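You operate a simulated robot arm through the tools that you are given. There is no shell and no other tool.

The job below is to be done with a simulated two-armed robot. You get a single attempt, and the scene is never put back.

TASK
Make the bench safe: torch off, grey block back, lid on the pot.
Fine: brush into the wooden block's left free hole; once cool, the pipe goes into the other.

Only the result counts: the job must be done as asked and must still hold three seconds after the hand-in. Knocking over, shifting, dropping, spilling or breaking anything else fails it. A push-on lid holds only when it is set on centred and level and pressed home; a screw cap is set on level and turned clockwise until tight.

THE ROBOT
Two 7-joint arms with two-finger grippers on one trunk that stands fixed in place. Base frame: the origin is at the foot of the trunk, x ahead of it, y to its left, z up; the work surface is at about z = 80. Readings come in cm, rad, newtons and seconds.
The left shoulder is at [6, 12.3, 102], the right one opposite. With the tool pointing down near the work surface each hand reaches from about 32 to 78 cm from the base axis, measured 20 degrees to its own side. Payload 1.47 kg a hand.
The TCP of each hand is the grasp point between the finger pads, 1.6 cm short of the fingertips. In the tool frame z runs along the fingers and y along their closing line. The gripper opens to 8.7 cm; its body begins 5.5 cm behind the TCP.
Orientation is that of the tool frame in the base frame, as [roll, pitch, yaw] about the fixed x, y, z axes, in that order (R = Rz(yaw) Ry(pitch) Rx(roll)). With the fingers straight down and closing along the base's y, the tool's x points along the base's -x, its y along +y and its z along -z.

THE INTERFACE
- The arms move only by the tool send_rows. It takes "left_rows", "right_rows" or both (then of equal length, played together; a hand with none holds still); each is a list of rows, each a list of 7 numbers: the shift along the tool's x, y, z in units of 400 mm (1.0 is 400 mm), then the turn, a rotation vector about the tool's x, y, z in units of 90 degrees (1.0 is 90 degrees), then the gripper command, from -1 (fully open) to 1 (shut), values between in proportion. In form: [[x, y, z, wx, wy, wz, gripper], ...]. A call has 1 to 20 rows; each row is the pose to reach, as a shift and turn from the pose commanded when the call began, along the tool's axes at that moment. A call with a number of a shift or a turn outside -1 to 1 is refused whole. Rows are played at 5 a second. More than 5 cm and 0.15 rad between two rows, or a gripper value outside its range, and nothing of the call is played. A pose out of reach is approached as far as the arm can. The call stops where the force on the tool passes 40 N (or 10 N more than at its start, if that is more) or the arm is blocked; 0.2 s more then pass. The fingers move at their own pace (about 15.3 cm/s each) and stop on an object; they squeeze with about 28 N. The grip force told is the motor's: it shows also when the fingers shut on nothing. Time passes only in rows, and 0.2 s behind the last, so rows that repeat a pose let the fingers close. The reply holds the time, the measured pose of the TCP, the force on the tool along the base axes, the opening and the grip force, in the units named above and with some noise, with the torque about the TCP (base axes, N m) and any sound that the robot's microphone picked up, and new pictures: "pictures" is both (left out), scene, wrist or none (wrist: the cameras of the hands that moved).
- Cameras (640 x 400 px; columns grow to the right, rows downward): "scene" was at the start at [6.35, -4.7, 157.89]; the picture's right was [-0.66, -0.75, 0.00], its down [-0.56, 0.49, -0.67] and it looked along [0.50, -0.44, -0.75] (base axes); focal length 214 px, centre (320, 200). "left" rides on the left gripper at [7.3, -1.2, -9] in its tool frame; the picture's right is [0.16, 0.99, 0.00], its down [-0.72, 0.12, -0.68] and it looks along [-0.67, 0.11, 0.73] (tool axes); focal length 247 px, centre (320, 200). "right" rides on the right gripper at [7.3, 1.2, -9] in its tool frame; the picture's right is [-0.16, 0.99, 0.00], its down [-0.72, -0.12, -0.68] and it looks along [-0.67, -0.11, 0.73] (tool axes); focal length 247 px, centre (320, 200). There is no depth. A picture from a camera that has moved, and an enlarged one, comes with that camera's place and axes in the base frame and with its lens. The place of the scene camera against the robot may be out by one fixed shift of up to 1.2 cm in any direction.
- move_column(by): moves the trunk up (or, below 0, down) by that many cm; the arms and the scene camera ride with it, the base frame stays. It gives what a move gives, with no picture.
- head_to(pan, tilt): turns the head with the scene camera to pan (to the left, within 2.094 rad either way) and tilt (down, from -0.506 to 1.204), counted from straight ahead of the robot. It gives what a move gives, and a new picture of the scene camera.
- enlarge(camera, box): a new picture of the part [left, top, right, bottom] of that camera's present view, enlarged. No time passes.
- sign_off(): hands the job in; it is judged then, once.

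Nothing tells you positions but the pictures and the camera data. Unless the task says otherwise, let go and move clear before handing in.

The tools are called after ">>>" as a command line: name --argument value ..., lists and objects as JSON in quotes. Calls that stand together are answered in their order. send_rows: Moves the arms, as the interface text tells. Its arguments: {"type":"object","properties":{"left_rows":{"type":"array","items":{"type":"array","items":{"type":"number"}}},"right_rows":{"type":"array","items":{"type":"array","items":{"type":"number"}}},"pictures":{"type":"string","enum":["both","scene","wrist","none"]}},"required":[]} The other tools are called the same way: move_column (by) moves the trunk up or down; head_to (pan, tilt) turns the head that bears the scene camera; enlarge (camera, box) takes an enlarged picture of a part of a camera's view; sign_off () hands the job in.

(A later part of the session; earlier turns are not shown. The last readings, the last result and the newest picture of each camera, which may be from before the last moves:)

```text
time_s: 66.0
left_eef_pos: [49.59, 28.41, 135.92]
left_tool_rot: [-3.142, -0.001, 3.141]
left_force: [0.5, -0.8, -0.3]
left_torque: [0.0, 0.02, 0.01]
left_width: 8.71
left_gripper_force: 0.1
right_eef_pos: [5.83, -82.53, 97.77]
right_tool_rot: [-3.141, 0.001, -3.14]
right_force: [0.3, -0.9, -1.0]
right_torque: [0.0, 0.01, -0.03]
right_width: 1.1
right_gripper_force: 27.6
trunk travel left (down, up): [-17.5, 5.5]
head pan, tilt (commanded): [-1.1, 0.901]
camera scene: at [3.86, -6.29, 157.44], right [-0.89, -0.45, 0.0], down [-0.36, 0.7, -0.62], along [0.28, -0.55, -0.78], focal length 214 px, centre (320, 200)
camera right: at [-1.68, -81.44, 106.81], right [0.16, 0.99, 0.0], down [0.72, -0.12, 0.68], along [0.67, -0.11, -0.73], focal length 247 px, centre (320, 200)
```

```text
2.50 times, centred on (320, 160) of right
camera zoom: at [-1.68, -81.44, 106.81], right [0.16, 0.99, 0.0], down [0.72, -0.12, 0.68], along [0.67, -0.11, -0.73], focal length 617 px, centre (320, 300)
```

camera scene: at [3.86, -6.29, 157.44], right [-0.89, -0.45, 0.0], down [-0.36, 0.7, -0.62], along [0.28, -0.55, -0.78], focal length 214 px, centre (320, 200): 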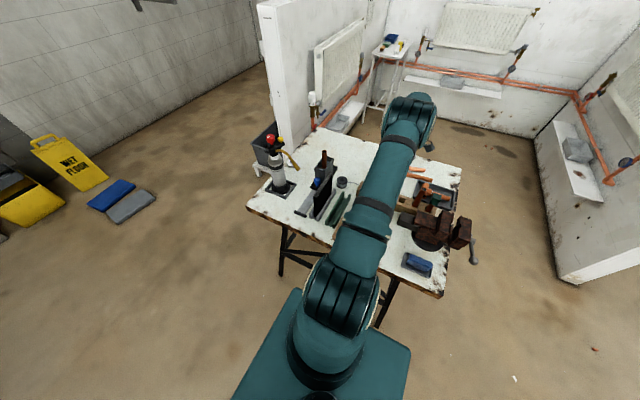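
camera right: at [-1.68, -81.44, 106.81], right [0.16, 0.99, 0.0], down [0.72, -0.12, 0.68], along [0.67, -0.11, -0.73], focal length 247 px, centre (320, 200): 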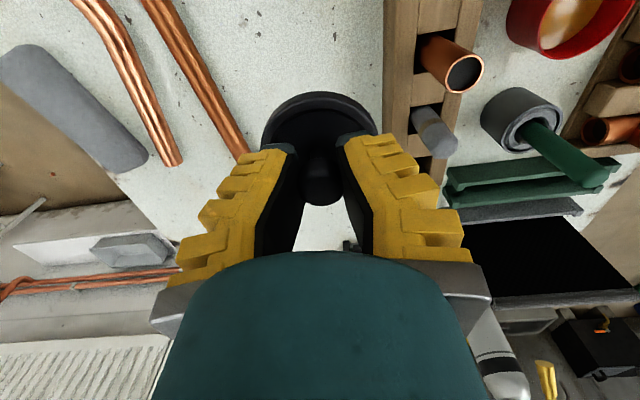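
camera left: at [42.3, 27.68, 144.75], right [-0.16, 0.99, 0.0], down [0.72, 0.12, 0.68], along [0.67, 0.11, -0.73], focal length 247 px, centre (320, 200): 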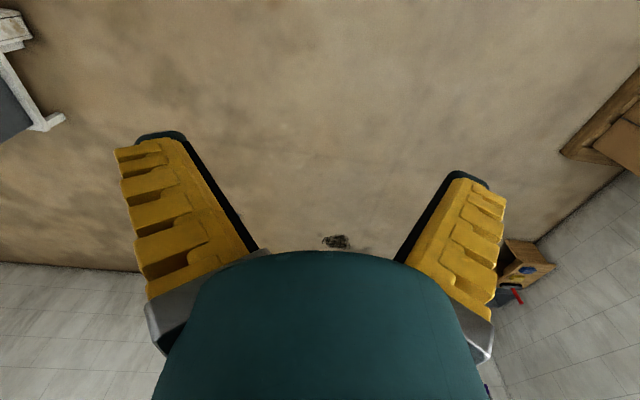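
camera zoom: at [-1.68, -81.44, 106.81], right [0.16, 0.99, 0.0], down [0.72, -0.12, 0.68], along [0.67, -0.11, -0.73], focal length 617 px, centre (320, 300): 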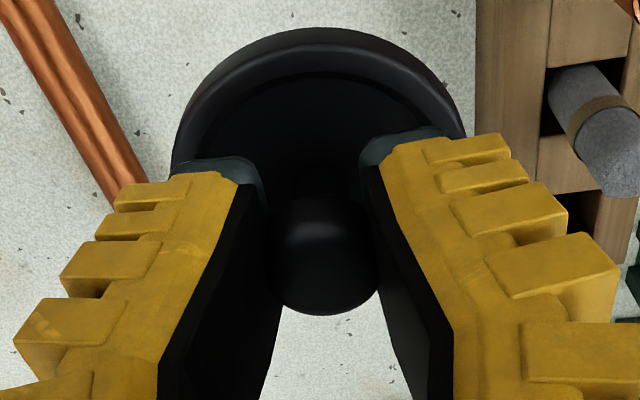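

The lid is held level. I'll carry it over the block at safe height to above the pot and check alignment.

>>> send_rows --right_rows '[[0.0, 0.03, -0.03, 0, 0, 0, 0.8], [0.008, 0.09, -0.05, 0, 0, 0, 0.8], [0.016, 0.15, -0.05, 0, 0, 0, 0.8], [0.024, 0.21, -0.05, 0, 0, 0, 0.8], [0.032, 0.27, -0.05, 0, 0, 0, 0.8], [0.04, 0.33, -0.05, 0, 0, 0, 0.8], [0.05, 0.39, -0.05, 0, 0, 0, 0.8], [0.06, 0.44, -0.05, 0, 0, 0, 0.8], [0.06, 0.4825, -0.05, 0, 0, 0, 0.8], [0.06, 0.4825, -0.02, 0, 0, 0, 0.8], [0.06, 0.4825, 0.02, 0, 0, 0, 0.8], [0.06, 0.4825, 0.02, 0, 0, 0, 0.8]]' --pictures "both"

>>> enlarge --camera "right" --box '[220, 60, 420, 220]'

```text
time_s: 68.7
left_eef_pos: [49.64, 28.39, 135.89]
left_tool_rot: [3.141, 0.0, -3.141]
left_force: [0.2, 0.3, 0.4]
left_torque: [0.0, 0.05, -0.02]
left_width: 8.69
left_gripper_force: 0.1
right_eef_pos: [3.13, -63.31, 96.95]
right_tool_rot: [3.142, -0.001, -3.139]
right_force: [0.4, 0.3, 0.0]
right_torque: [-0.01, 0.01, 0.01]
right_width: 1.08
right_gripper_force: 27.9
trunk travel left (down, up): [-17.5, 5.5]
head pan, tilt (commanded): [-1.1, 0.901]
camera scene: at [3.86, -6.24, 157.44], right [-0.89, -0.45, 0.0], down [-0.36, 0.7, -0.62], along [0.28, -0.55, -0.78], focal length 214 px, centre (320, 200)
camera right: at [-4.29, -62.08, 106.0], right [0.16, 0.99, 0.0], down [0.72, -0.11, 0.68], along [0.67, -0.11, -0.73], focal length 247 px, centre (320, 200)
```

scene: 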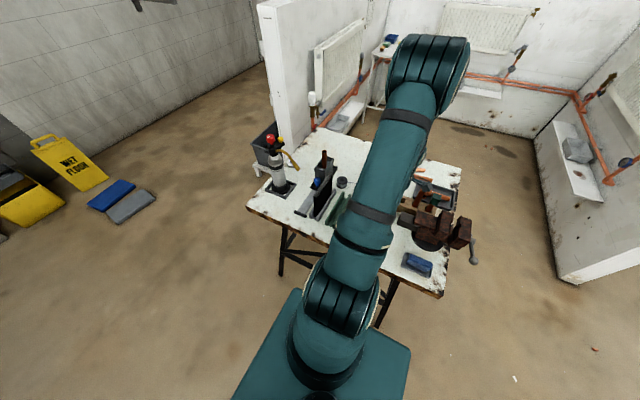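
right: 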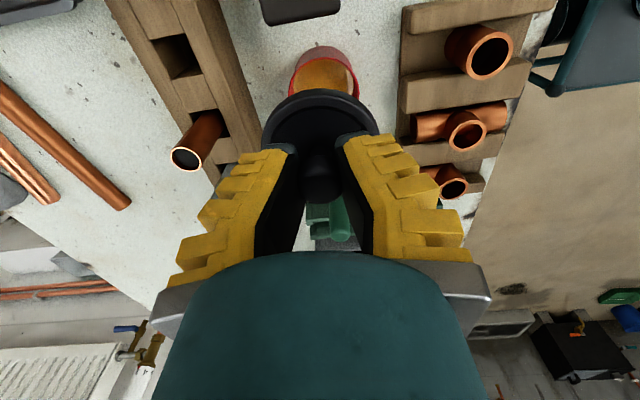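

```text
2.50 times, centred on (320, 140) of right
camera zoom: at [-4.29, -62.08, 106.0], right [0.16, 0.99, 0.0], down [0.72, -0.11, 0.68], along [0.67, -0.11, -0.73], focal length 617 px, centre (320, 350)
```

zoom: 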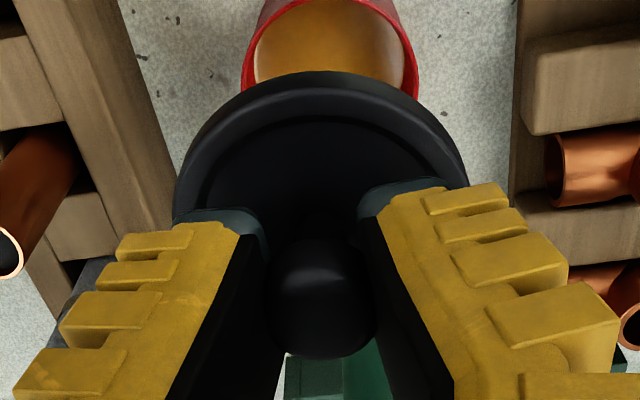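

>>> enlarge --camera "right" --box '[260, 30, 380, 110]'

```text
5.00 times, centred on (320, 70) of right
camera zoom: at [-4.29, -62.08, 106.0], right [0.16, 0.99, 0.0], down [0.72, -0.11, 0.68], along [0.67, -0.11, -0.73], focal length 1235 px, centre (320, 850)
```

zoom: 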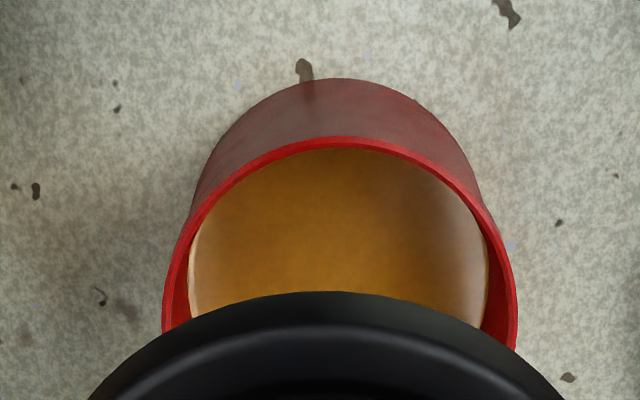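

From this view the pot centre is about 0.55 cm further +x and 0.35 cm further +y than the TCP, with the lid about 0.18 cm to +x of the TCP. I correct and lower to just above the rim.

>>> send_rows --right_rows '[[-0.009, 0.008, 0.04, 0, 0, 0, 0.8], [-0.009, 0.008, 0.09, 0, 0, 0, 0.8], [-0.009, 0.008, 0.14, 0, 0, 0, 0.8], [-0.009, 0.008, 0.18, 0, 0, 0, 0.8], [-0.009, 0.008, 0.18, 0, 0, 0, 0.8]]' --pictures "both"

>>> enlarge --camera "right" --box '[240, 50, 400, 210]'

```text
time_s: 69.8
left_eef_pos: [49.64, 28.51, 135.78]
left_tool_rot: [3.141, -0.001, -3.141]
left_force: [-0.6, 0.4, 1.1]
left_torque: [0.01, -0.02, 0.0]
left_width: 8.7
left_gripper_force: 0.0
right_eef_pos: [3.61, -62.9, 89.7]
right_tool_rot: [3.141, 0.001, -3.14]
right_force: [0.1, 0.3, -1.0]
right_torque: [-0.01, -0.06, 0.03]
right_width: 1.32
right_gripper_force: 27.1
trunk travel left (down, up): [-17.5, 5.5]
head pan, tilt (commanded): [-1.1, 0.901]
camera scene: at [3.88, -6.22, 157.45], right [-0.89, -0.45, 0.0], down [-0.36, 0.7, -0.62], along [0.28, -0.55, -0.78], focal length 214 px, centre (320, 200)
camera right: at [-3.85, -61.72, 98.84], right [0.16, 0.99, 0.0], down [0.72, -0.11, 0.68], along [0.67, -0.11, -0.73], focal length 247 px, centre (320, 200)
```

scene: 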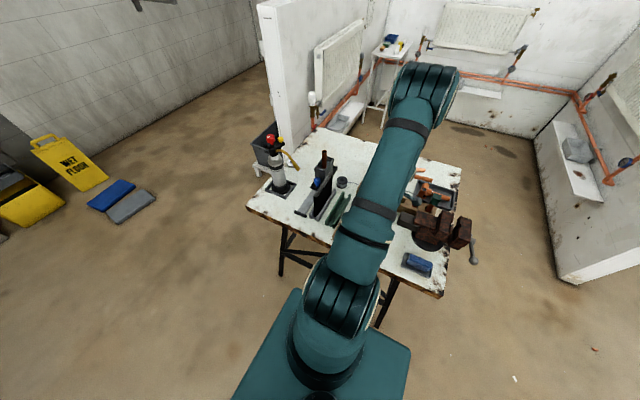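
right: 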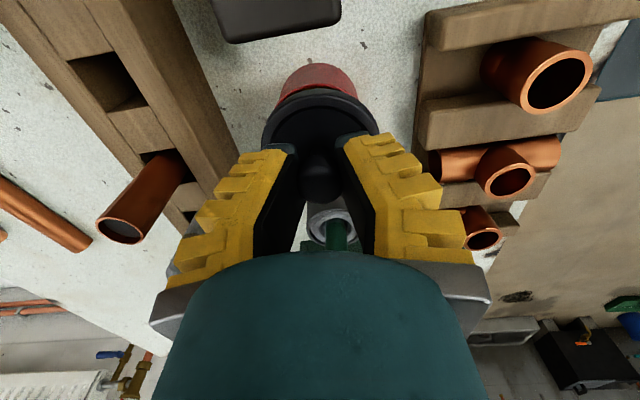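

```text
2.50 times, centred on (320, 130) of right
camera zoom: at [-3.85, -61.72, 98.84], right [0.16, 0.99, 0.0], down [0.72, -0.11, 0.68], along [0.67, -0.11, -0.73], focal length 617 px, centre (320, 375)
```

zoom: 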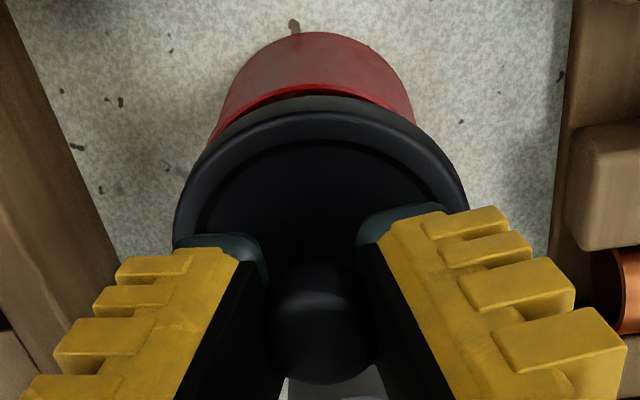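

The pot rim matches the predicted outline for a centred lid to within about 0.1 cm. Lowering gently until contact.

>>> send_rows --right_rows '[[0, 0, 0.01, 0, 0, 0, 0.8], [0, 0, 0.02, 0, 0, 0, 0.8], [0, 0, 0.03, 0, 0, 0, 0.8], [0, 0, 0.04, 0, 0, 0, 0.8], [0, 0, 0.046, 0, 0, 0, 0.8]]' --pictures "wrist"

>>> enlarge --camera "right" --box '[240, 50, 400, 210]'

```text
time_s: 71.0
left_eef_pos: [49.57, 28.42, 135.84]
left_tool_rot: [-3.14, 0.0, 3.141]
left_force: [0.4, -1.0, 0.3]
left_torque: [0.03, 0.01, -0.02]
left_width: 8.69
left_gripper_force: 0.1
right_eef_pos: [3.51, -62.88, 87.77]
right_tool_rot: [3.14, 0.0, -3.14]
right_force: [0.7, -0.6, -1.1]
right_torque: [0.04, -0.02, 0.0]
right_width: 1.22
right_gripper_force: 27.9
trunk travel left (down, up): [-17.5, 5.5]
head pan, tilt (commanded): [-1.1, 0.901]
camera right: at [-3.88, -61.74, 96.86], right [0.16, 0.99, 0.0], down [0.72, -0.12, 0.68], along [0.67, -0.1, -0.73], focal length 247 px, centre (320, 200)
```

right: 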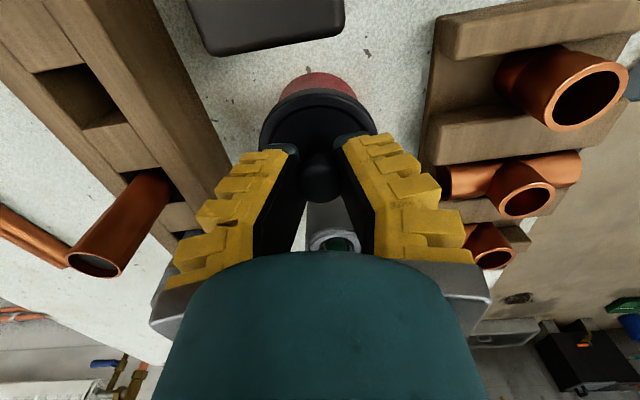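

```text
2.50 times, centred on (320, 130) of right
camera zoom: at [-3.88, -61.74, 96.86], right [0.16, 0.99, 0.0], down [0.72, -0.12, 0.68], along [0.67, -0.1, -0.73], focal length 617 px, centre (320, 375)
```

zoom: 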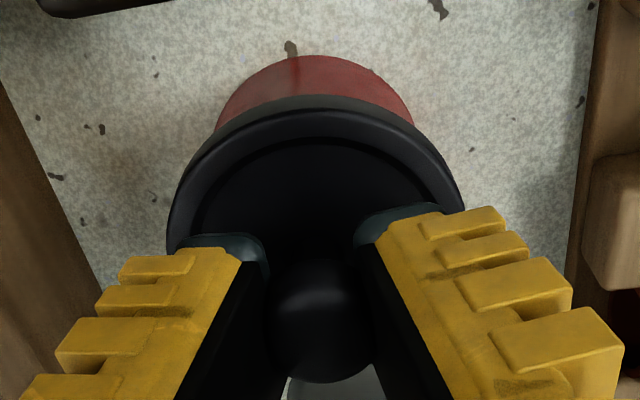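

Not touching yet. Continuing down in 2 mm steps.

>>> send_rows --right_rows '[[0, 0, 0.005, 0, 0, 0, 0.8], [0, 0, 0.01, 0, 0, 0, 0.8]]' --pictures "wrist"

>>> enlarge --camera "right" --box '[240, 50, 400, 210]'

```text
time_s: 71.7
left_eef_pos: [49.61, 28.62, 135.88]
left_tool_rot: [3.142, -0.001, -3.141]
left_force: [0.4, -0.3, -0.3]
left_torque: [0.02, 0.0, 0.01]
left_width: 8.68
left_gripper_force: 0.0
right_eef_pos: [3.71, -63.1, 87.7]
right_tool_rot: [-3.138, -0.001, -3.139]
right_force: [3.5, -1.9, 15.5]
right_torque: [0.22, -0.18, 0.01]
right_width: 1.12
right_gripper_force: 27.4
trunk travel left (down, up): [-17.5, 5.5]
head pan, tilt (commanded): [-1.1, 0.901]
heard: snap
camera right: at [-3.88, -61.79, 96.76], right [0.16, 0.99, 0.0], down [0.72, -0.11, 0.68], along [0.67, -0.11, -0.73], focal length 247 px, centre (320, 200)
```

right: 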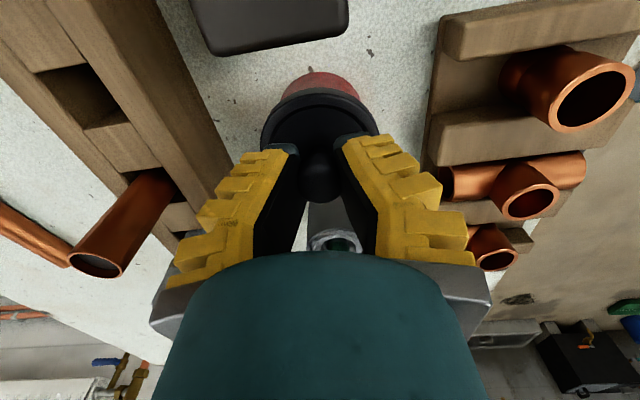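

```text
2.50 times, centred on (320, 130) of right
camera zoom: at [-3.88, -61.79, 96.76], right [0.16, 0.99, 0.0], down [0.72, -0.11, 0.68], along [0.67, -0.11, -0.73], focal length 617 px, centre (320, 375)
```

zoom: 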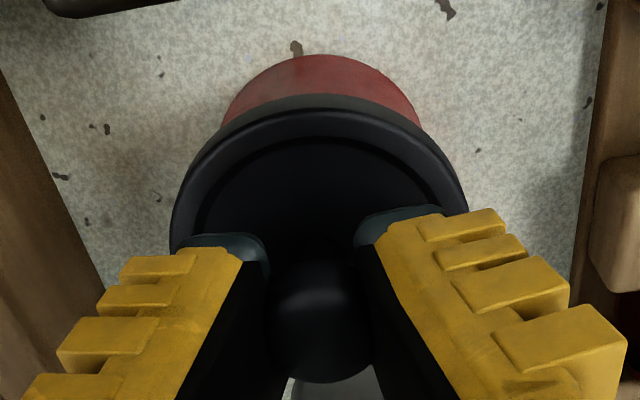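

A snap was heard: the lid is home. I release and lift straight up.

>>> send_rows --right_rows '[[0, 0, 0.008, 0, 0, 0, 0.4], [0, 0, 0.006, 0, 0, 0, 0.1], [0, 0, 0.004, 0, 0, 0, -0.1], [0, 0, 0.004, 0, 0, 0, -0.1], [0, 0, -0.03, 0, 0, 0, -0.1], [0, 0, -0.08, 0, 0, 0, -0.1], [0, 0, -0.16, 0, 0, 0, -0.1], [0, 0, -0.25, 0, 0, 0, -0.1], [0, 0, -0.35, 0, 0, 0, -0.3], [0, 0, -0.42, 0, 0, 0, -0.5]]' --pictures "both"

>>> enlarge --camera "right" --box '[240, 10, 440, 170]'

```text
time_s: 73.8
left_eef_pos: [49.54, 28.48, 135.86]
left_tool_rot: [-3.141, 0.001, 3.141]
left_force: [0.2, 0.3, 0.5]
left_torque: [-0.02, 0.02, 0.03]
left_width: 8.72
left_gripper_force: 0.1
right_eef_pos: [3.53, -62.91, 104.31]
right_tool_rot: [3.14, -0.001, -3.141]
right_force: [-0.4, 0.4, -0.2]
right_torque: [-0.01, 0.04, 0.03]
right_width: 6.97
right_gripper_force: 3.1
trunk travel left (down, up): [-17.5, 5.5]
head pan, tilt (commanded): [-1.1, 0.901]
camera scene: at [3.86, -6.21, 157.44], right [-0.89, -0.45, 0.0], down [-0.36, 0.7, -0.62], along [0.28, -0.55, -0.78], focal length 214 px, centre (320, 200)
camera right: at [-3.95, -61.78, 113.48], right [0.16, 0.99, 0.0], down [0.72, -0.11, 0.68], along [0.67, -0.11, -0.73], focal length 247 px, centre (320, 200)
```

scene: 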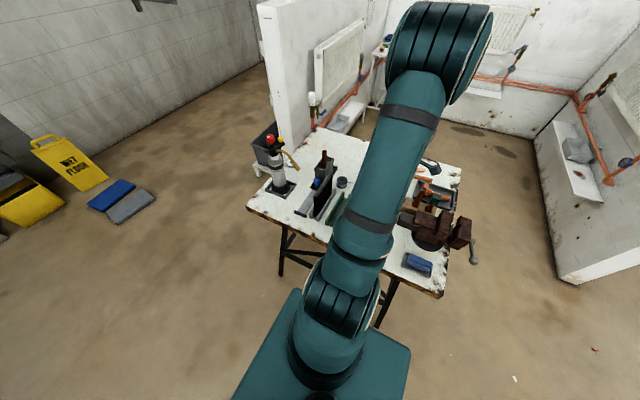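
right: 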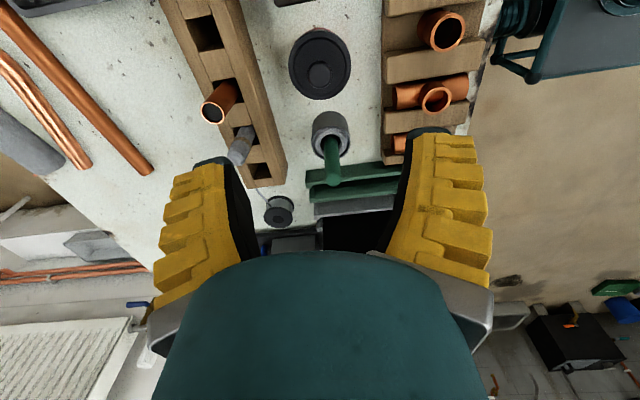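

```text
2.50 times, centred on (340, 90) of right
camera zoom: at [-3.95, -61.78, 113.48], right [0.16, 0.99, 0.0], down [0.72, -0.11, 0.68], along [0.67, -0.11, -0.73], focal length 617 px, centre (270, 475)
```

zoom: 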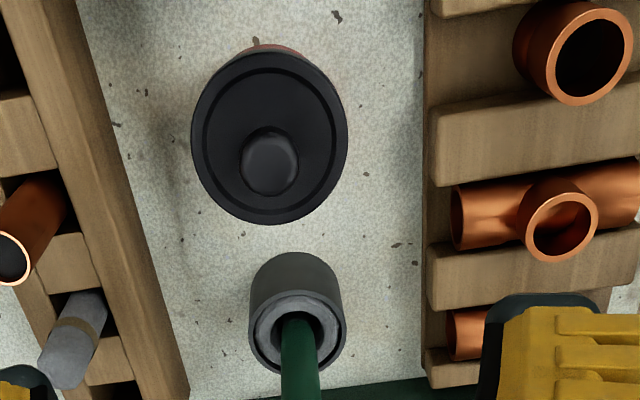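

The lid sits level and centred on the pot. Next is the brush at about (12.7,-63.05), handle top z≈92. Moving above it.

>>> send_rows --right_rows '[[-0.06, 0, 0, 0, 0, 0, -0.2], [-0.12, -0.002, 0, 0, 0, 0, -0.1], [-0.18, -0.003, 0, 0, 0, 0, 0.0], [-0.229, -0.0035, 0, 0, 0, 0, 0.0], [-0.229, -0.0035, 0.05, 0, 0, 0, 0.0], [-0.229, -0.0035, 0.1, 0, 0, 0, 0.0], [-0.229, -0.0035, 0.1, 0, 0, 0, 0.0]]' --pictures "both"

>>> enlarge --camera "right" --box '[240, 60, 400, 220]'

```text
time_s: 75.5
left_eef_pos: [49.63, 28.52, 135.81]
left_tool_rot: [3.14, 0.0, -3.139]
left_force: [0.8, 0.3, 0.6]
left_torque: [-0.01, 0.01, 0.01]
left_width: 8.7
left_gripper_force: 0.0
right_eef_pos: [12.77, -62.95, 100.22]
right_tool_rot: [3.141, -0.001, -3.14]
right_force: [0.1, -0.4, 0.7]
right_torque: [-0.03, 0.0, 0.04]
right_width: 4.92
right_gripper_force: 4.5
trunk travel left (down, up): [-17.5, 5.5]
head pan, tilt (commanded): [-1.1, 0.901]
camera scene: at [3.85, -6.22, 157.45], right [-0.89, -0.45, 0.0], down [-0.36, 0.7, -0.62], along [0.28, -0.55, -0.78], focal length 214 px, centre (320, 200)
camera right: at [5.22, -61.89, 109.28], right [0.16, 0.99, 0.0], down [0.72, -0.11, 0.68], along [0.67, -0.11, -0.73], focal length 247 px, centre (320, 200)
```

scene: 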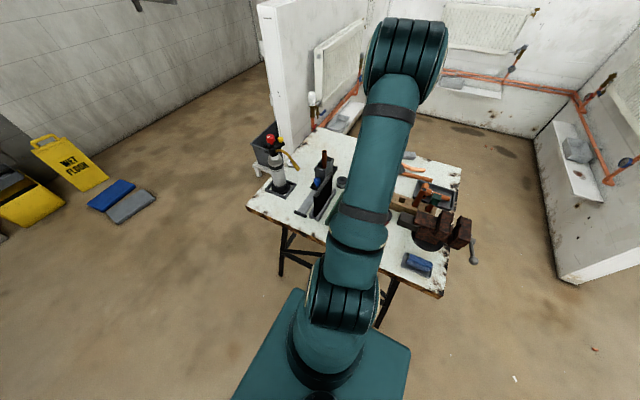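
right: 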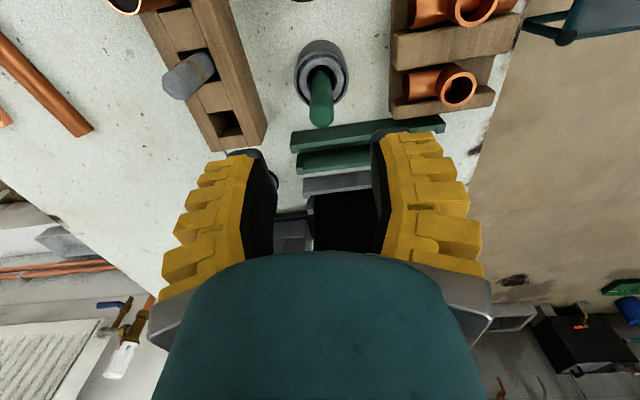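

```text
2.50 times, centred on (320, 140) of right
camera zoom: at [5.22, -61.89, 109.28], right [0.16, 0.99, 0.0], down [0.72, -0.11, 0.68], along [0.67, -0.11, -0.73], focal length 617 px, centre (320, 350)
```

zoom: 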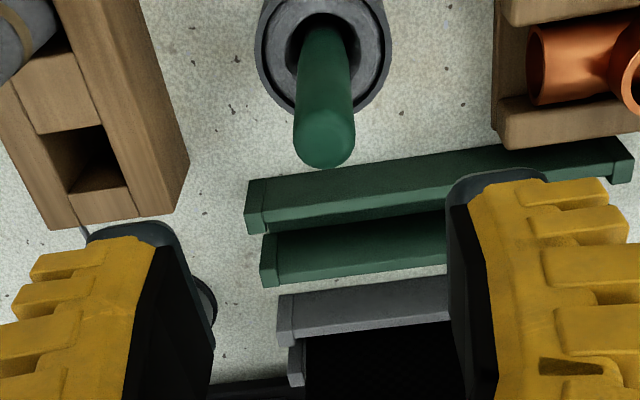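

The handle is within 0.2 cm of the axis. Descending to grip its middle.

>>> send_rows --right_rows '[[-0.004, 0.002, 0.06, 0, 0, 0, 0.0], [-0.004, 0.002, 0.13, 0, 0, 0, 0.0], [-0.004, 0.002, 0.2, 0, 0, 0, 0.0], [-0.004, 0.002, 0.262, 0, 0, 0, 0.0], [-0.004, 0.002, 0.262, 0, 0, 0, 0.0]]' --pictures "wrist"

>>> enlarge --camera "right" --box '[240, 90, 400, 250]'

```text
time_s: 76.7
left_eef_pos: [49.6, 28.45, 135.75]
left_tool_rot: [3.141, -0.001, -3.141]
left_force: [0.1, -0.3, -0.5]
left_torque: [-0.02, 0.04, -0.02]
left_width: 8.7
left_gripper_force: 0.0
right_eef_pos: [12.78, -63.01, 89.89]
right_tool_rot: [-3.141, 0.0, -3.139]
right_force: [-0.4, 0.3, 0.8]
right_torque: [0.02, -0.01, -0.03]
right_width: 4.91
right_gripper_force: 4.3
trunk travel left (down, up): [-17.5, 5.5]
head pan, tilt (commanded): [-1.1, 0.901]
camera right: at [5.32, -61.86, 98.9], right [0.16, 0.99, 0.0], down [0.72, -0.11, 0.68], along [0.67, -0.11, -0.73], focal length 247 px, centre (320, 200)
```

right: 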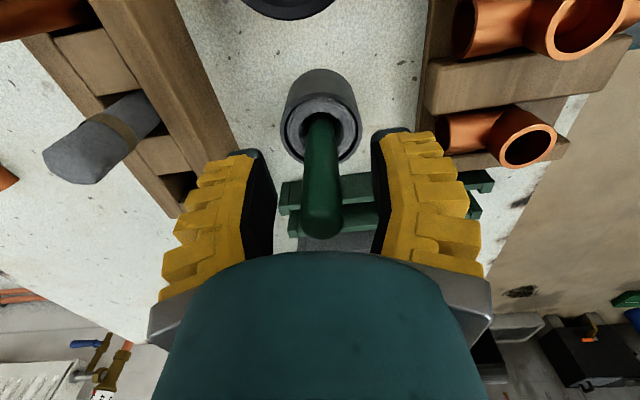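

```text
2.50 times, centred on (320, 170) of right
camera zoom: at [5.32, -61.86, 98.9], right [0.16, 0.99, 0.0], down [0.72, -0.11, 0.68], along [0.67, -0.11, -0.73], focal length 617 px, centre (320, 275)
```

zoom: 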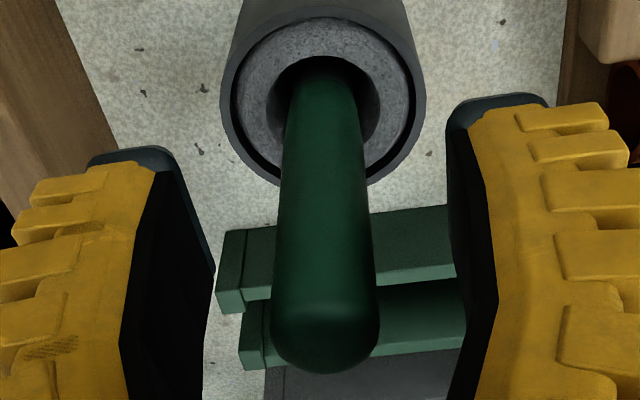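

The handle is centred. Closing on it.

>>> send_rows --right_rows '[[0, 0, 0, 0, 0, 0, 0.3], [0, 0, 0, 0, 0, 0, 0.55], [0, 0, 0, 0, 0, 0, 0.8], [0, 0, 0, 0, 0, 0, 0.8], [0, 0, 0, 0, 0, 0, 0.8]]' --pictures "wrist"

>>> enlarge --camera "right" --box '[240, 90, 400, 250]'

```text
time_s: 77.8
left_eef_pos: [49.67, 28.47, 135.82]
left_tool_rot: [3.141, 0.001, 3.141]
left_force: [0.5, -0.3, 0.1]
left_torque: [0.0, -0.02, 0.0]
left_width: 8.7
left_gripper_force: 0.0
right_eef_pos: [12.91, -63.12, 89.83]
right_tool_rot: [3.14, 0.0, -3.141]
right_force: [-0.5, 0.6, -0.3]
right_torque: [0.01, 0.03, -0.01]
right_width: 1.06
right_gripper_force: 27.9
trunk travel left (down, up): [-17.5, 5.5]
head pan, tilt (commanded): [-1.1, 0.901]
camera right: at [5.33, -61.88, 98.91], right [0.16, 0.99, 0.0], down [0.72, -0.11, 0.68], along [0.67, -0.11, -0.73], focal length 247 px, centre (320, 200)
```

right: 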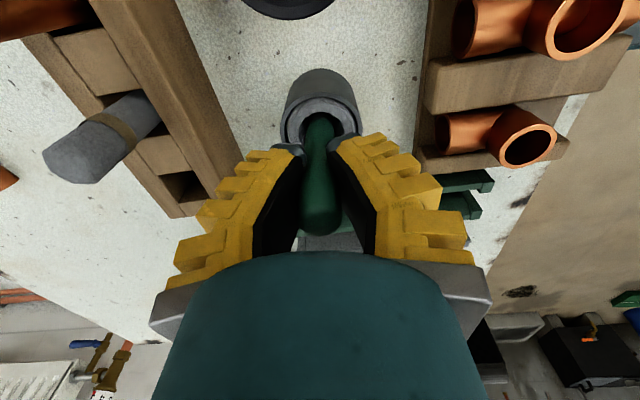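

```text
2.50 times, centred on (320, 170) of right
camera zoom: at [5.33, -61.88, 98.91], right [0.16, 0.99, 0.0], down [0.72, -0.11, 0.68], along [0.67, -0.11, -0.73], focal length 617 px, centre (320, 275)
```

zoom: 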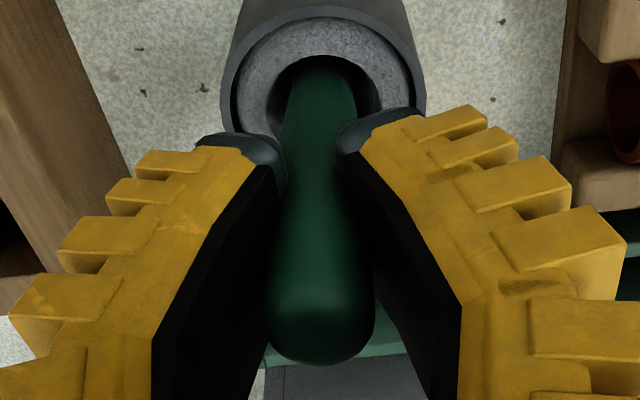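

Gripped. Lifting the brush straight up.

>>> send_rows --right_rows '[[0, 0, -0.02, 0, 0, 0, 0.8], [0, 0, -0.05, 0, 0, 0, 0.8], [0, 0, -0.1, 0, 0, 0, 0.8], [0, 0, -0.16, 0, 0, 0, 0.8], [0, 0, -0.22, 0, 0, 0, 0.8], [0, 0, -0.28, 0, 0, 0, 0.8], [0, 0, -0.28, 0, 0, 0, 0.8]]' --pictures "both"

>>> enlarge --camera "right" --box '[220, 50, 420, 250]'

```text
time_s: 79.5
left_eef_pos: [49.63, 28.47, 135.79]
left_tool_rot: [-3.14, 0.001, 3.141]
left_force: [-0.5, 0.5, 0.1]
left_torque: [0.02, 0.03, 0.01]
left_width: 8.71
left_gripper_force: 0.0
right_eef_pos: [13.0, -62.99, 100.87]
right_tool_rot: [3.139, -0.001, -3.139]
right_force: [0.7, -0.2, 0.3]
right_torque: [0.02, 0.0, 0.0]
right_width: 1.03
right_gripper_force: 27.9
trunk travel left (down, up): [-17.5, 5.5]
head pan, tilt (commanded): [-1.1, 0.901]
camera scene: at [3.88, -6.3, 157.44], right [-0.89, -0.45, 0.0], down [-0.36, 0.7, -0.62], along [0.28, -0.55, -0.78], focal length 214 px, centre (320, 200)
camera right: at [5.43, -61.9, 109.99], right [0.16, 0.99, 0.0], down [0.72, -0.12, 0.68], along [0.67, -0.11, -0.73], focal length 247 px, centre (320, 200)
```

scene: 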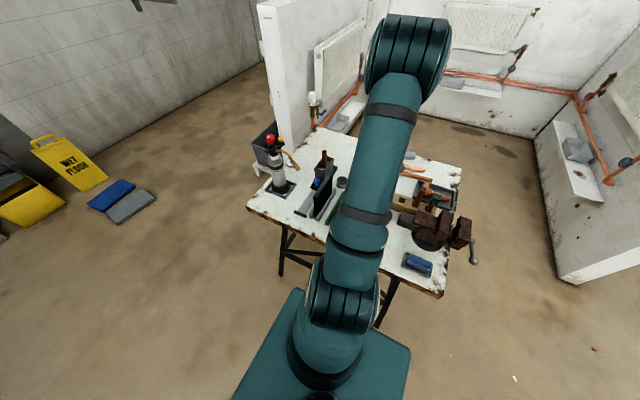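
right: 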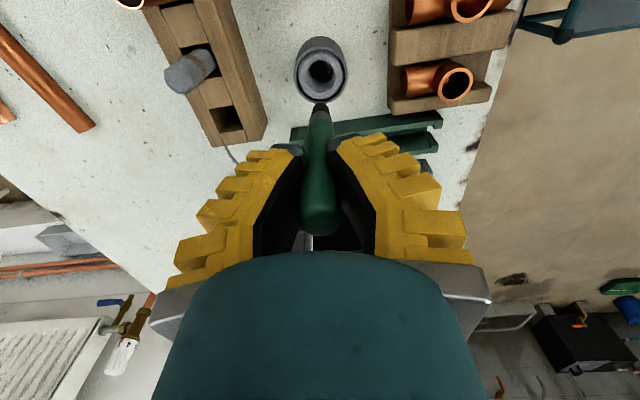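

```text
2.00 times, centred on (320, 150) of right
camera zoom: at [5.43, -61.9, 109.99], right [0.16, 0.99, 0.0], down [0.72, -0.12, 0.68], along [0.67, -0.11, -0.73], focal length 494 px, centre (320, 300)
```

zoom: 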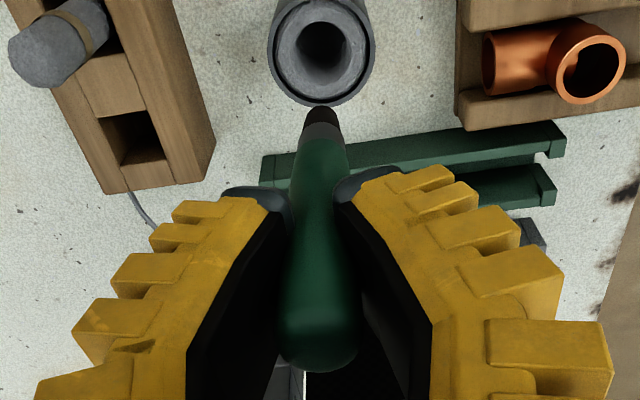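

The brush came out vertical: green handle, ferrule and bristles, about 9.6 cm below the TCP. Moving over the left free hole at about (15.2,-73.3).

>>> send_rows --right_rows '[[-0.008, -0.04, 0, 0, 0, 0, 0.8], [-0.018, -0.09, 0, 0, 0, 0, 0.8], [-0.03, -0.14, 0, 0, 0, 0, 0.8], [-0.042, -0.19, 0, 0, 0, 0, 0.8], [-0.055, -0.24, 0, 0, 0, 0, 0.8], [-0.055, -0.2575, 0, 0, 0, 0, 0.8], [-0.055, -0.2575, 0, 0, 0, 0, 0.8]]' --pictures "both"

>>> enlarge --camera "right" --box '[240, 30, 400, 150]'

```text
time_s: 81.0
left_eef_pos: [49.66, 28.58, 135.86]
left_tool_rot: [3.141, 0.0, 3.141]
left_force: [-0.7, 0.6, 0.0]
left_torque: [0.01, -0.03, -0.04]
left_width: 8.72
left_gripper_force: 0.1
right_eef_pos: [15.09, -73.26, 101.04]
right_tool_rot: [-3.14, 0.0, -3.138]
right_force: [0.1, 0.2, -0.3]
right_torque: [0.0, 0.01, 0.0]
right_width: 1.0
right_gripper_force: 28.0
trunk travel left (down, up): [-17.5, 5.5]
head pan, tilt (commanded): [-1.1, 0.901]
camera scene: at [3.88, -6.26, 157.44], right [-0.89, -0.45, 0.0], down [-0.36, 0.7, -0.62], along [0.28, -0.55, -0.78], focal length 214 px, centre (320, 200)
camera right: at [7.66, -72.1, 110.1], right [0.16, 0.99, 0.0], down [0.72, -0.12, 0.68], along [0.67, -0.11, -0.73], focal length 247 px, centre (320, 200)
```

scene: 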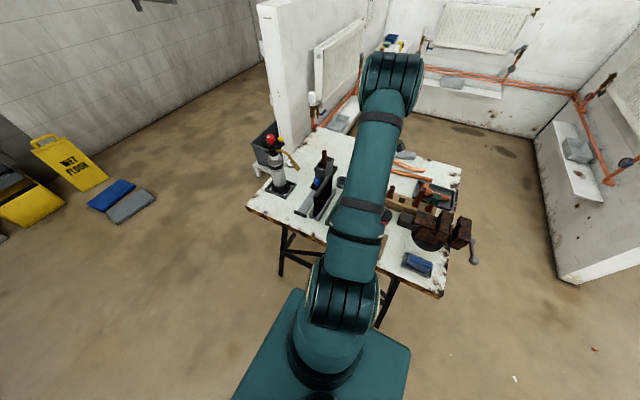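
right: 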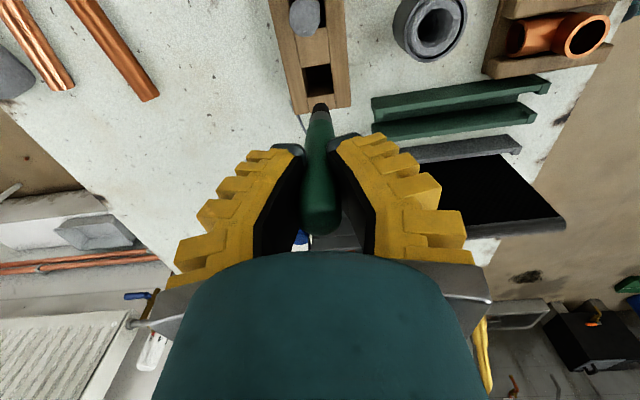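

```text
3.33 times, centred on (320, 90) of right
camera zoom: at [7.66, -72.1, 110.1], right [0.16, 0.99, 0.0], down [0.72, -0.12, 0.68], along [0.67, -0.11, -0.73], focal length 823 px, centre (320, 567)
```

zoom: 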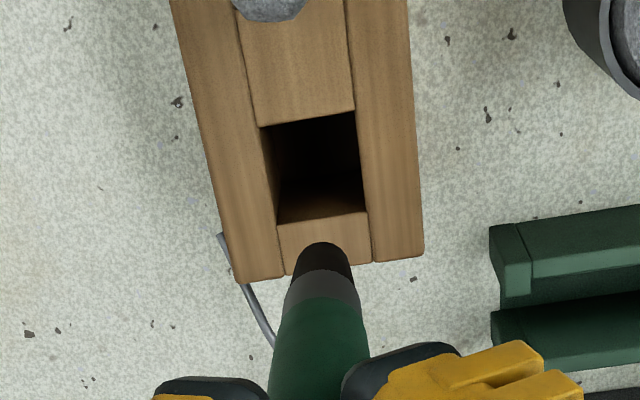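

The hole centre is 0.26 cm in +x and 0.18 cm in -y from the brush axis. Correcting and lowering the tip to just inside the hole.

>>> send_rows --right_rows '[[-0.0065, -0.0045, 0.0, 0, 0, 0, 0.8], [-0.0065, -0.0045, 0.05, 0, 0, 0, 0.8], [-0.0065, -0.0045, 0.1, 0, 0, 0, 0.8], [-0.0065, -0.0045, 0.145, 0, 0, 0, 0.8], [-0.0065, -0.0045, 0.145, 0, 0, 0, 0.8]]' --pictures "wrist"

>>> enlarge --camera "right" --box '[240, 40, 400, 160]'

```text
time_s: 82.2
left_eef_pos: [49.55, 28.53, 135.87]
left_tool_rot: [3.141, 0.0, 3.141]
left_force: [0.1, 1.0, 0.6]
left_torque: [-0.01, 0.01, -0.01]
left_width: 8.7
left_gripper_force: 0.1
right_eef_pos: [15.31, -73.5, 95.26]
right_tool_rot: [-3.141, 0.0, -3.139]
right_force: [-0.3, 0.7, -0.2]
right_torque: [0.03, 0.0, -0.01]
right_width: 0.99
right_gripper_force: 27.8
trunk travel left (down, up): [-17.5, 5.5]
head pan, tilt (commanded): [-1.1, 0.901]
camera right: at [7.86, -72.2, 104.36], right [0.16, 0.99, 0.0], down [0.72, -0.11, 0.68], along [0.67, -0.11, -0.73], focal length 247 px, centre (320, 200)
```

right: 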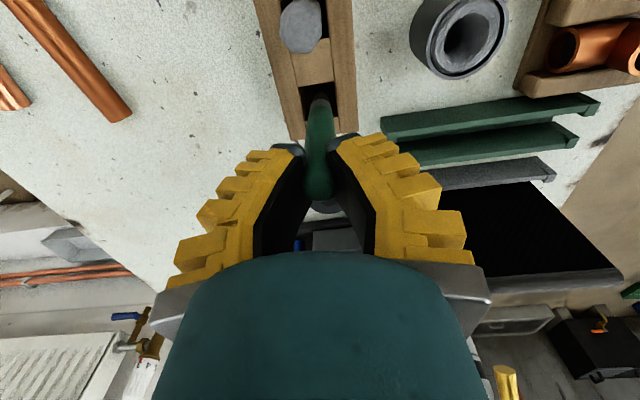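

```text
3.33 times, centred on (320, 100) of right
camera zoom: at [7.86, -72.2, 104.36], right [0.16, 0.99, 0.0], down [0.72, -0.11, 0.68], along [0.67, -0.11, -0.73], focal length 823 px, centre (320, 533)
```

zoom: 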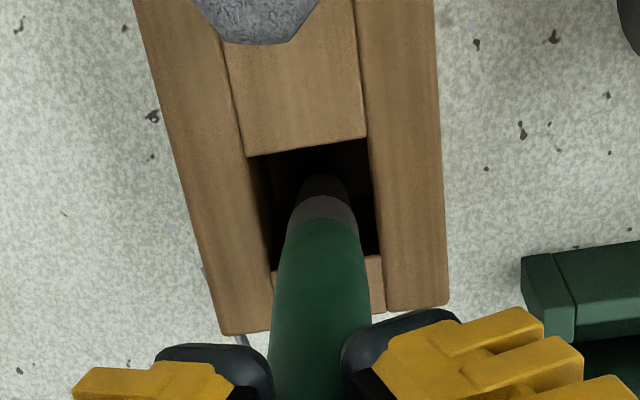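

The tip is centred over the hole. Lowering it in.

>>> send_rows --right_rows '[[0, 0, 0.015, 0, 0, 0, 0.8], [0, 0, 0.03, 0, 0, 0, 0.8], [0, 0, 0.045, 0, 0, 0, 0.8], [0, 0, 0.06, 0, 0, 0, 0.8], [0, 0, 0.075, 0, 0, 0, 0.8], [0, 0, 0.09, 0, 0, 0, 0.8], [0, 0, 0.105, 0, 0, 0, 0.8]]' --pictures "wrist"

>>> enlarge --camera "right" --box '[240, 60, 400, 240]'

```text
time_s: 83.8
left_eef_pos: [49.65, 28.38, 135.9]
left_tool_rot: [3.141, -0.002, -3.141]
left_force: [0.6, -0.6, -0.1]
left_torque: [0.01, 0.01, -0.04]
left_width: 8.71
left_gripper_force: 0.0
right_eef_pos: [15.32, -73.55, 90.84]
right_tool_rot: [3.142, 0.0, -3.139]
right_force: [0.0, 0.2, -1.0]
right_torque: [-0.01, -0.01, 0.01]
right_width: 1.57
right_gripper_force: 5.0
trunk travel left (down, up): [-17.5, 5.5]
head pan, tilt (commanded): [-1.1, 0.901]
camera right: at [7.86, -72.24, 100.08], right [0.16, 0.99, 0.0], down [0.72, -0.11, 0.68], along [0.67, -0.11, -0.73], focal length 247 px, centre (320, 200)
```

right: 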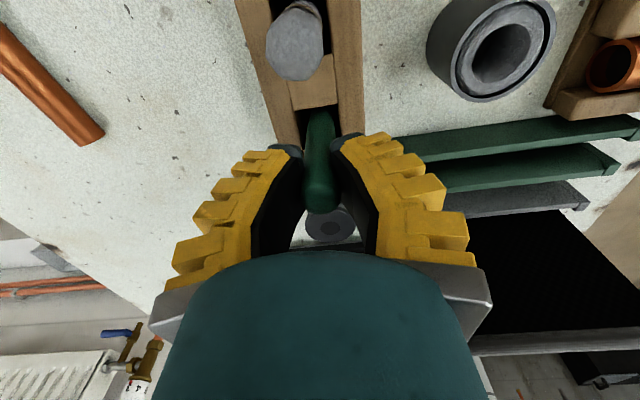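

```text
2.22 times, centred on (320, 150) of right
camera zoom: at [7.86, -72.24, 100.08], right [0.16, 0.99, 0.0], down [0.72, -0.11, 0.68], along [0.67, -0.11, -0.73], focal length 549 px, centre (320, 311)
```

zoom: 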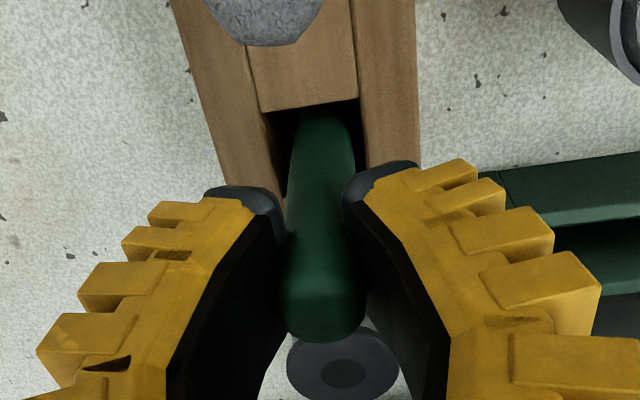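

The brush has dropped to the bottom of the hole (grip force fell to 5 N and it stands at its full depth). Releasing and lifting clear.

>>> send_rows --right_rows '[[0, 0, 0, 0, 0, 0, 0.4], [0, 0, 0, 0, 0, 0, 0.1], [0, 0, 0, 0, 0, 0, 0.0], [0, 0, 0, 0, 0, 0, 0.0], [0, 0, -0.05, 0, 0, 0, 0.0], [0, 0, -0.11, 0, 0, 0, 0.0], [0, 0, -0.18, 0, 0, 0, 0.0], [0, 0, -0.26, 0, 0, 0, 0.0], [0, 0, -0.34, 0, 0, 0, 0.0], [0, 0, -0.34, 0, 0, 0, 0.0]]' --pictures "both"

>>> enlarge --camera "right" --box '[240, 20, 420, 170]'

>>> enlarge --camera "scene" --box '[240, 120, 460, 280]'

```text
time_s: 86.0
left_eef_pos: [49.7, 28.38, 135.79]
left_tool_rot: [-3.141, 0.001, 3.141]
left_force: [-0.1, -0.2, -0.5]
left_torque: [0.02, 0.0, 0.02]
left_width: 8.71
left_gripper_force: 0.0
right_eef_pos: [15.33, -73.5, 104.67]
right_tool_rot: [-3.142, -0.001, -3.14]
right_force: [0.3, 0.5, 0.4]
right_torque: [0.02, -0.01, 0.01]
right_width: 4.88
right_gripper_force: 4.3
trunk travel left (down, up): [-17.5, 5.5]
head pan, tilt (commanded): [-1.1, 0.901]
camera scene: at [3.88, -6.3, 157.44], right [-0.89, -0.45, 0.0], down [-0.36, 0.7, -0.62], along [0.28, -0.55, -0.78], focal length 214 px, centre (320, 200)
camera right: at [7.85, -72.32, 113.7], right [0.16, 0.99, 0.0], down [0.72, -0.12, 0.68], along [0.67, -0.11, -0.73], focal length 247 px, centre (320, 200)
```

scene: 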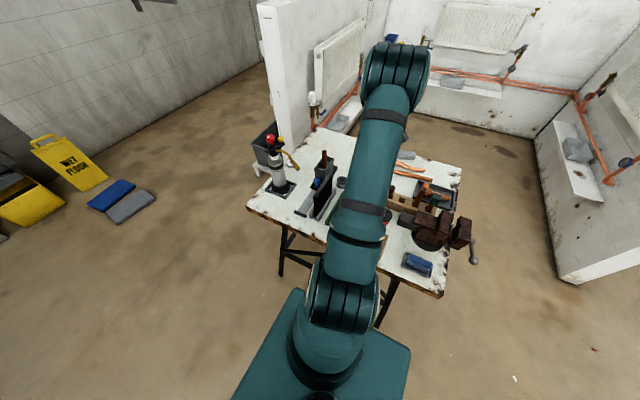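
right: 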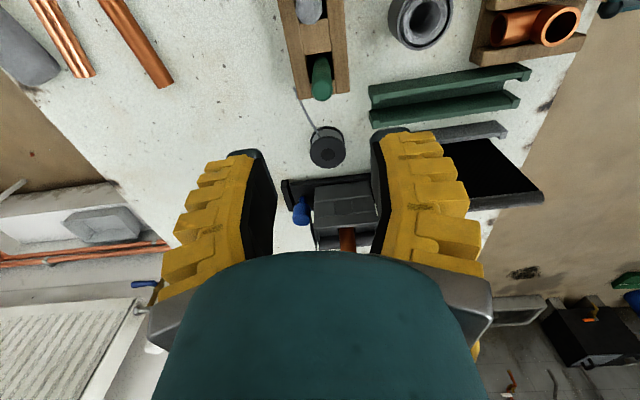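

```text
2.67 times, centred on (330, 95) of right
camera zoom: at [7.85, -72.32, 113.7], right [0.16, 0.99, 0.0], down [0.72, -0.12, 0.68], along [0.67, -0.11, -0.73], focal length 659 px, centre (293, 480)
```

zoom: 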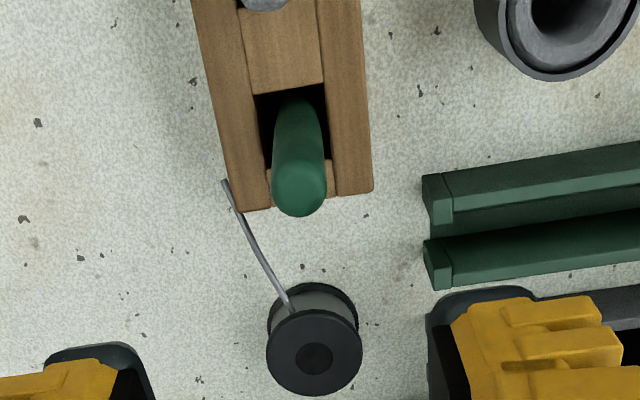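

```text
2.50 times, centred on (350, 200) of scene
camera zoom: at [3.88, -6.3, 157.44], right [-0.89, -0.45, 0.0], down [-0.36, 0.7, -0.62], along [0.28, -0.55, -0.78], focal length 536 px, centre (245, 200)
```

zoom: 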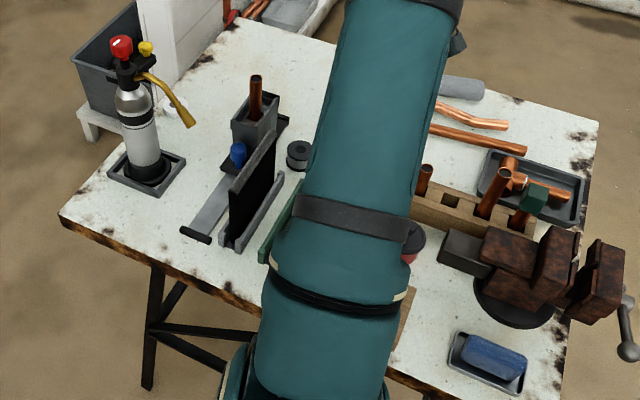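

The brush stands in the left free hole. Now I check the pipe's colour against the cold pipes before touching it.

>>> enlarge --camera "scene" --box '[310, 140, 350, 190]'

>>> enlarge --camera "scene" --box '[400, 170, 450, 230]'

```text
8.00 times, centred on (330, 165) of scene
camera zoom: at [3.88, -6.3, 157.44], right [-0.89, -0.45, 0.0], down [-0.36, 0.7, -0.62], along [0.28, -0.55, -0.78], focal length 1716 px, centre (240, 480)
```

zoom: 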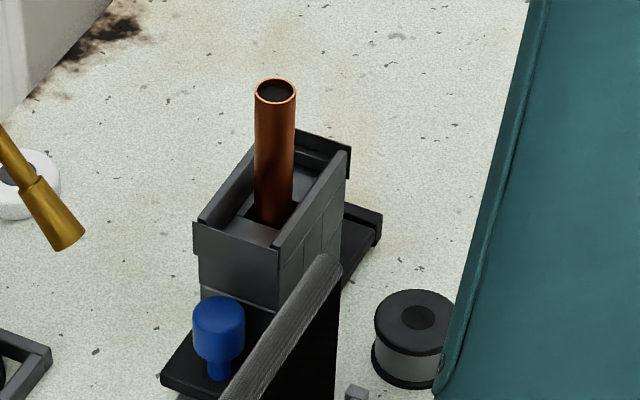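

```text
6.67 times, centred on (425, 200) of scene
camera zoom: at [3.88, -6.3, 157.44], right [-0.89, -0.45, 0.0], down [-0.36, 0.7, -0.62], along [0.28, -0.55, -0.78], focal length 1430 px, centre (-380, 200)
```

zoom: 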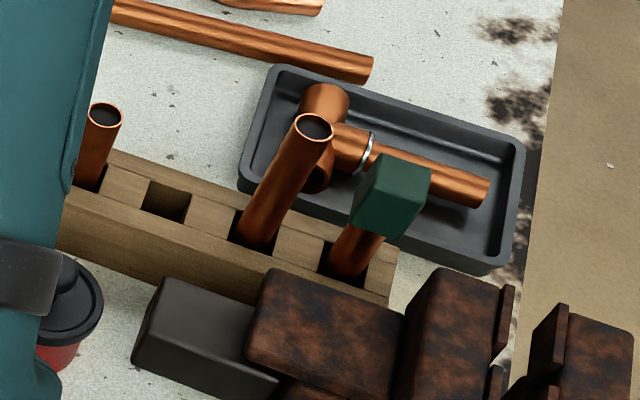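

The pipe now looks the same copper as the cold ones. I'll move over it and use the camera for a closer check, letting more time pass for safety.

>>> send_rows --right_rows '[[-0.06, 0, -0.05, 0, 0, 0, 0.0], [-0.14, 0, -0.1, 0, 0, 0, 0.0], [-0.22, 0, -0.12, 0, 0, 0, -0.1], [-0.3, 0, -0.12, 0, 0, 0, -0.1], [-0.38, 0, -0.12, 0, 0, 0, -0.1], [-0.45, 0, -0.12, 0, 0, 0, -0.1], [-0.5, 0, -0.12, 0, 0, 0, -0.1], [-0.5, 0, -0.12, 0, 0, 0, -0.1]]' --pictures "both"

>>> enlarge --camera "right" --box '[240, 40, 400, 200]'

```text
time_s: 87.8
left_eef_pos: [49.53, 28.51, 135.88]
left_tool_rot: [3.141, 0.0, -3.141]
left_force: [0.1, 0.8, -0.5]
left_torque: [0.0, -0.03, 0.02]
left_width: 8.7
left_gripper_force: 0.1
right_eef_pos: [35.42, -73.43, 109.48]
right_tool_rot: [3.141, 0.0, -3.14]
right_force: [-0.3, 0.6, 0.1]
right_torque: [-0.01, 0.01, -0.01]
right_width: 5.31
right_gripper_force: 3.5
trunk travel left (down, up): [-17.5, 5.5]
head pan, tilt (commanded): [-1.1, 0.901]
camera scene: at [3.83, -6.24, 157.45], right [-0.89, -0.45, 0.0], down [-0.36, 0.7, -0.62], along [0.28, -0.55, -0.78], focal length 214 px, centre (320, 200)
camera right: at [27.86, -72.25, 118.55], right [0.16, 0.99, 0.0], down [0.72, -0.12, 0.68], along [0.67, -0.11, -0.73], focal length 247 px, centre (320, 200)
```

scene: 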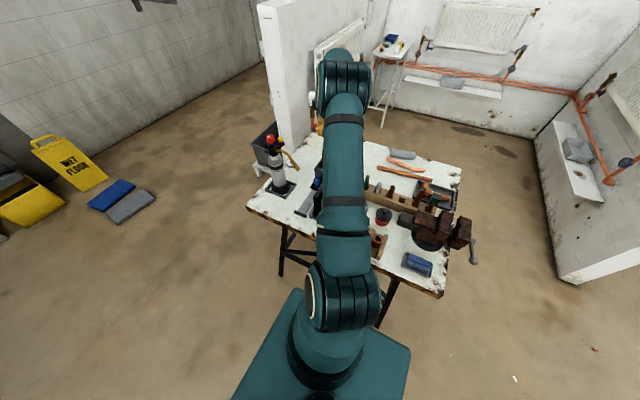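
right: 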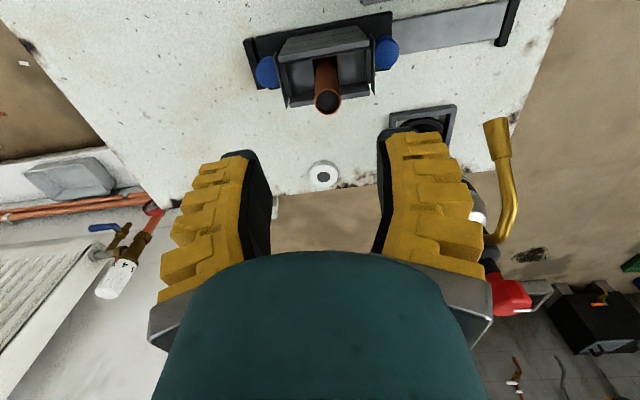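

```text
2.50 times, centred on (320, 120) of right
camera zoom: at [27.86, -72.25, 118.55], right [0.16, 0.99, 0.0], down [0.72, -0.12, 0.68], along [0.67, -0.11, -0.73], focal length 617 px, centre (320, 400)
```

zoom: 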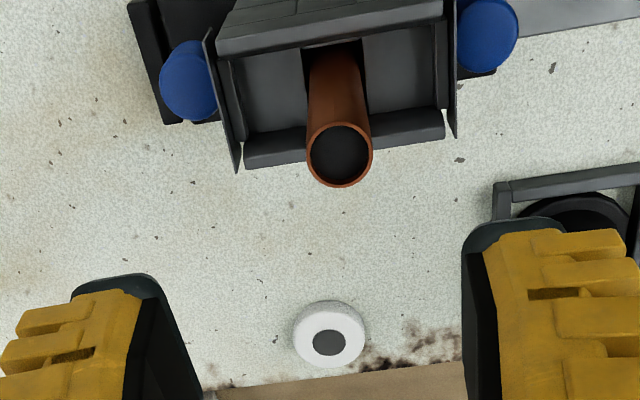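

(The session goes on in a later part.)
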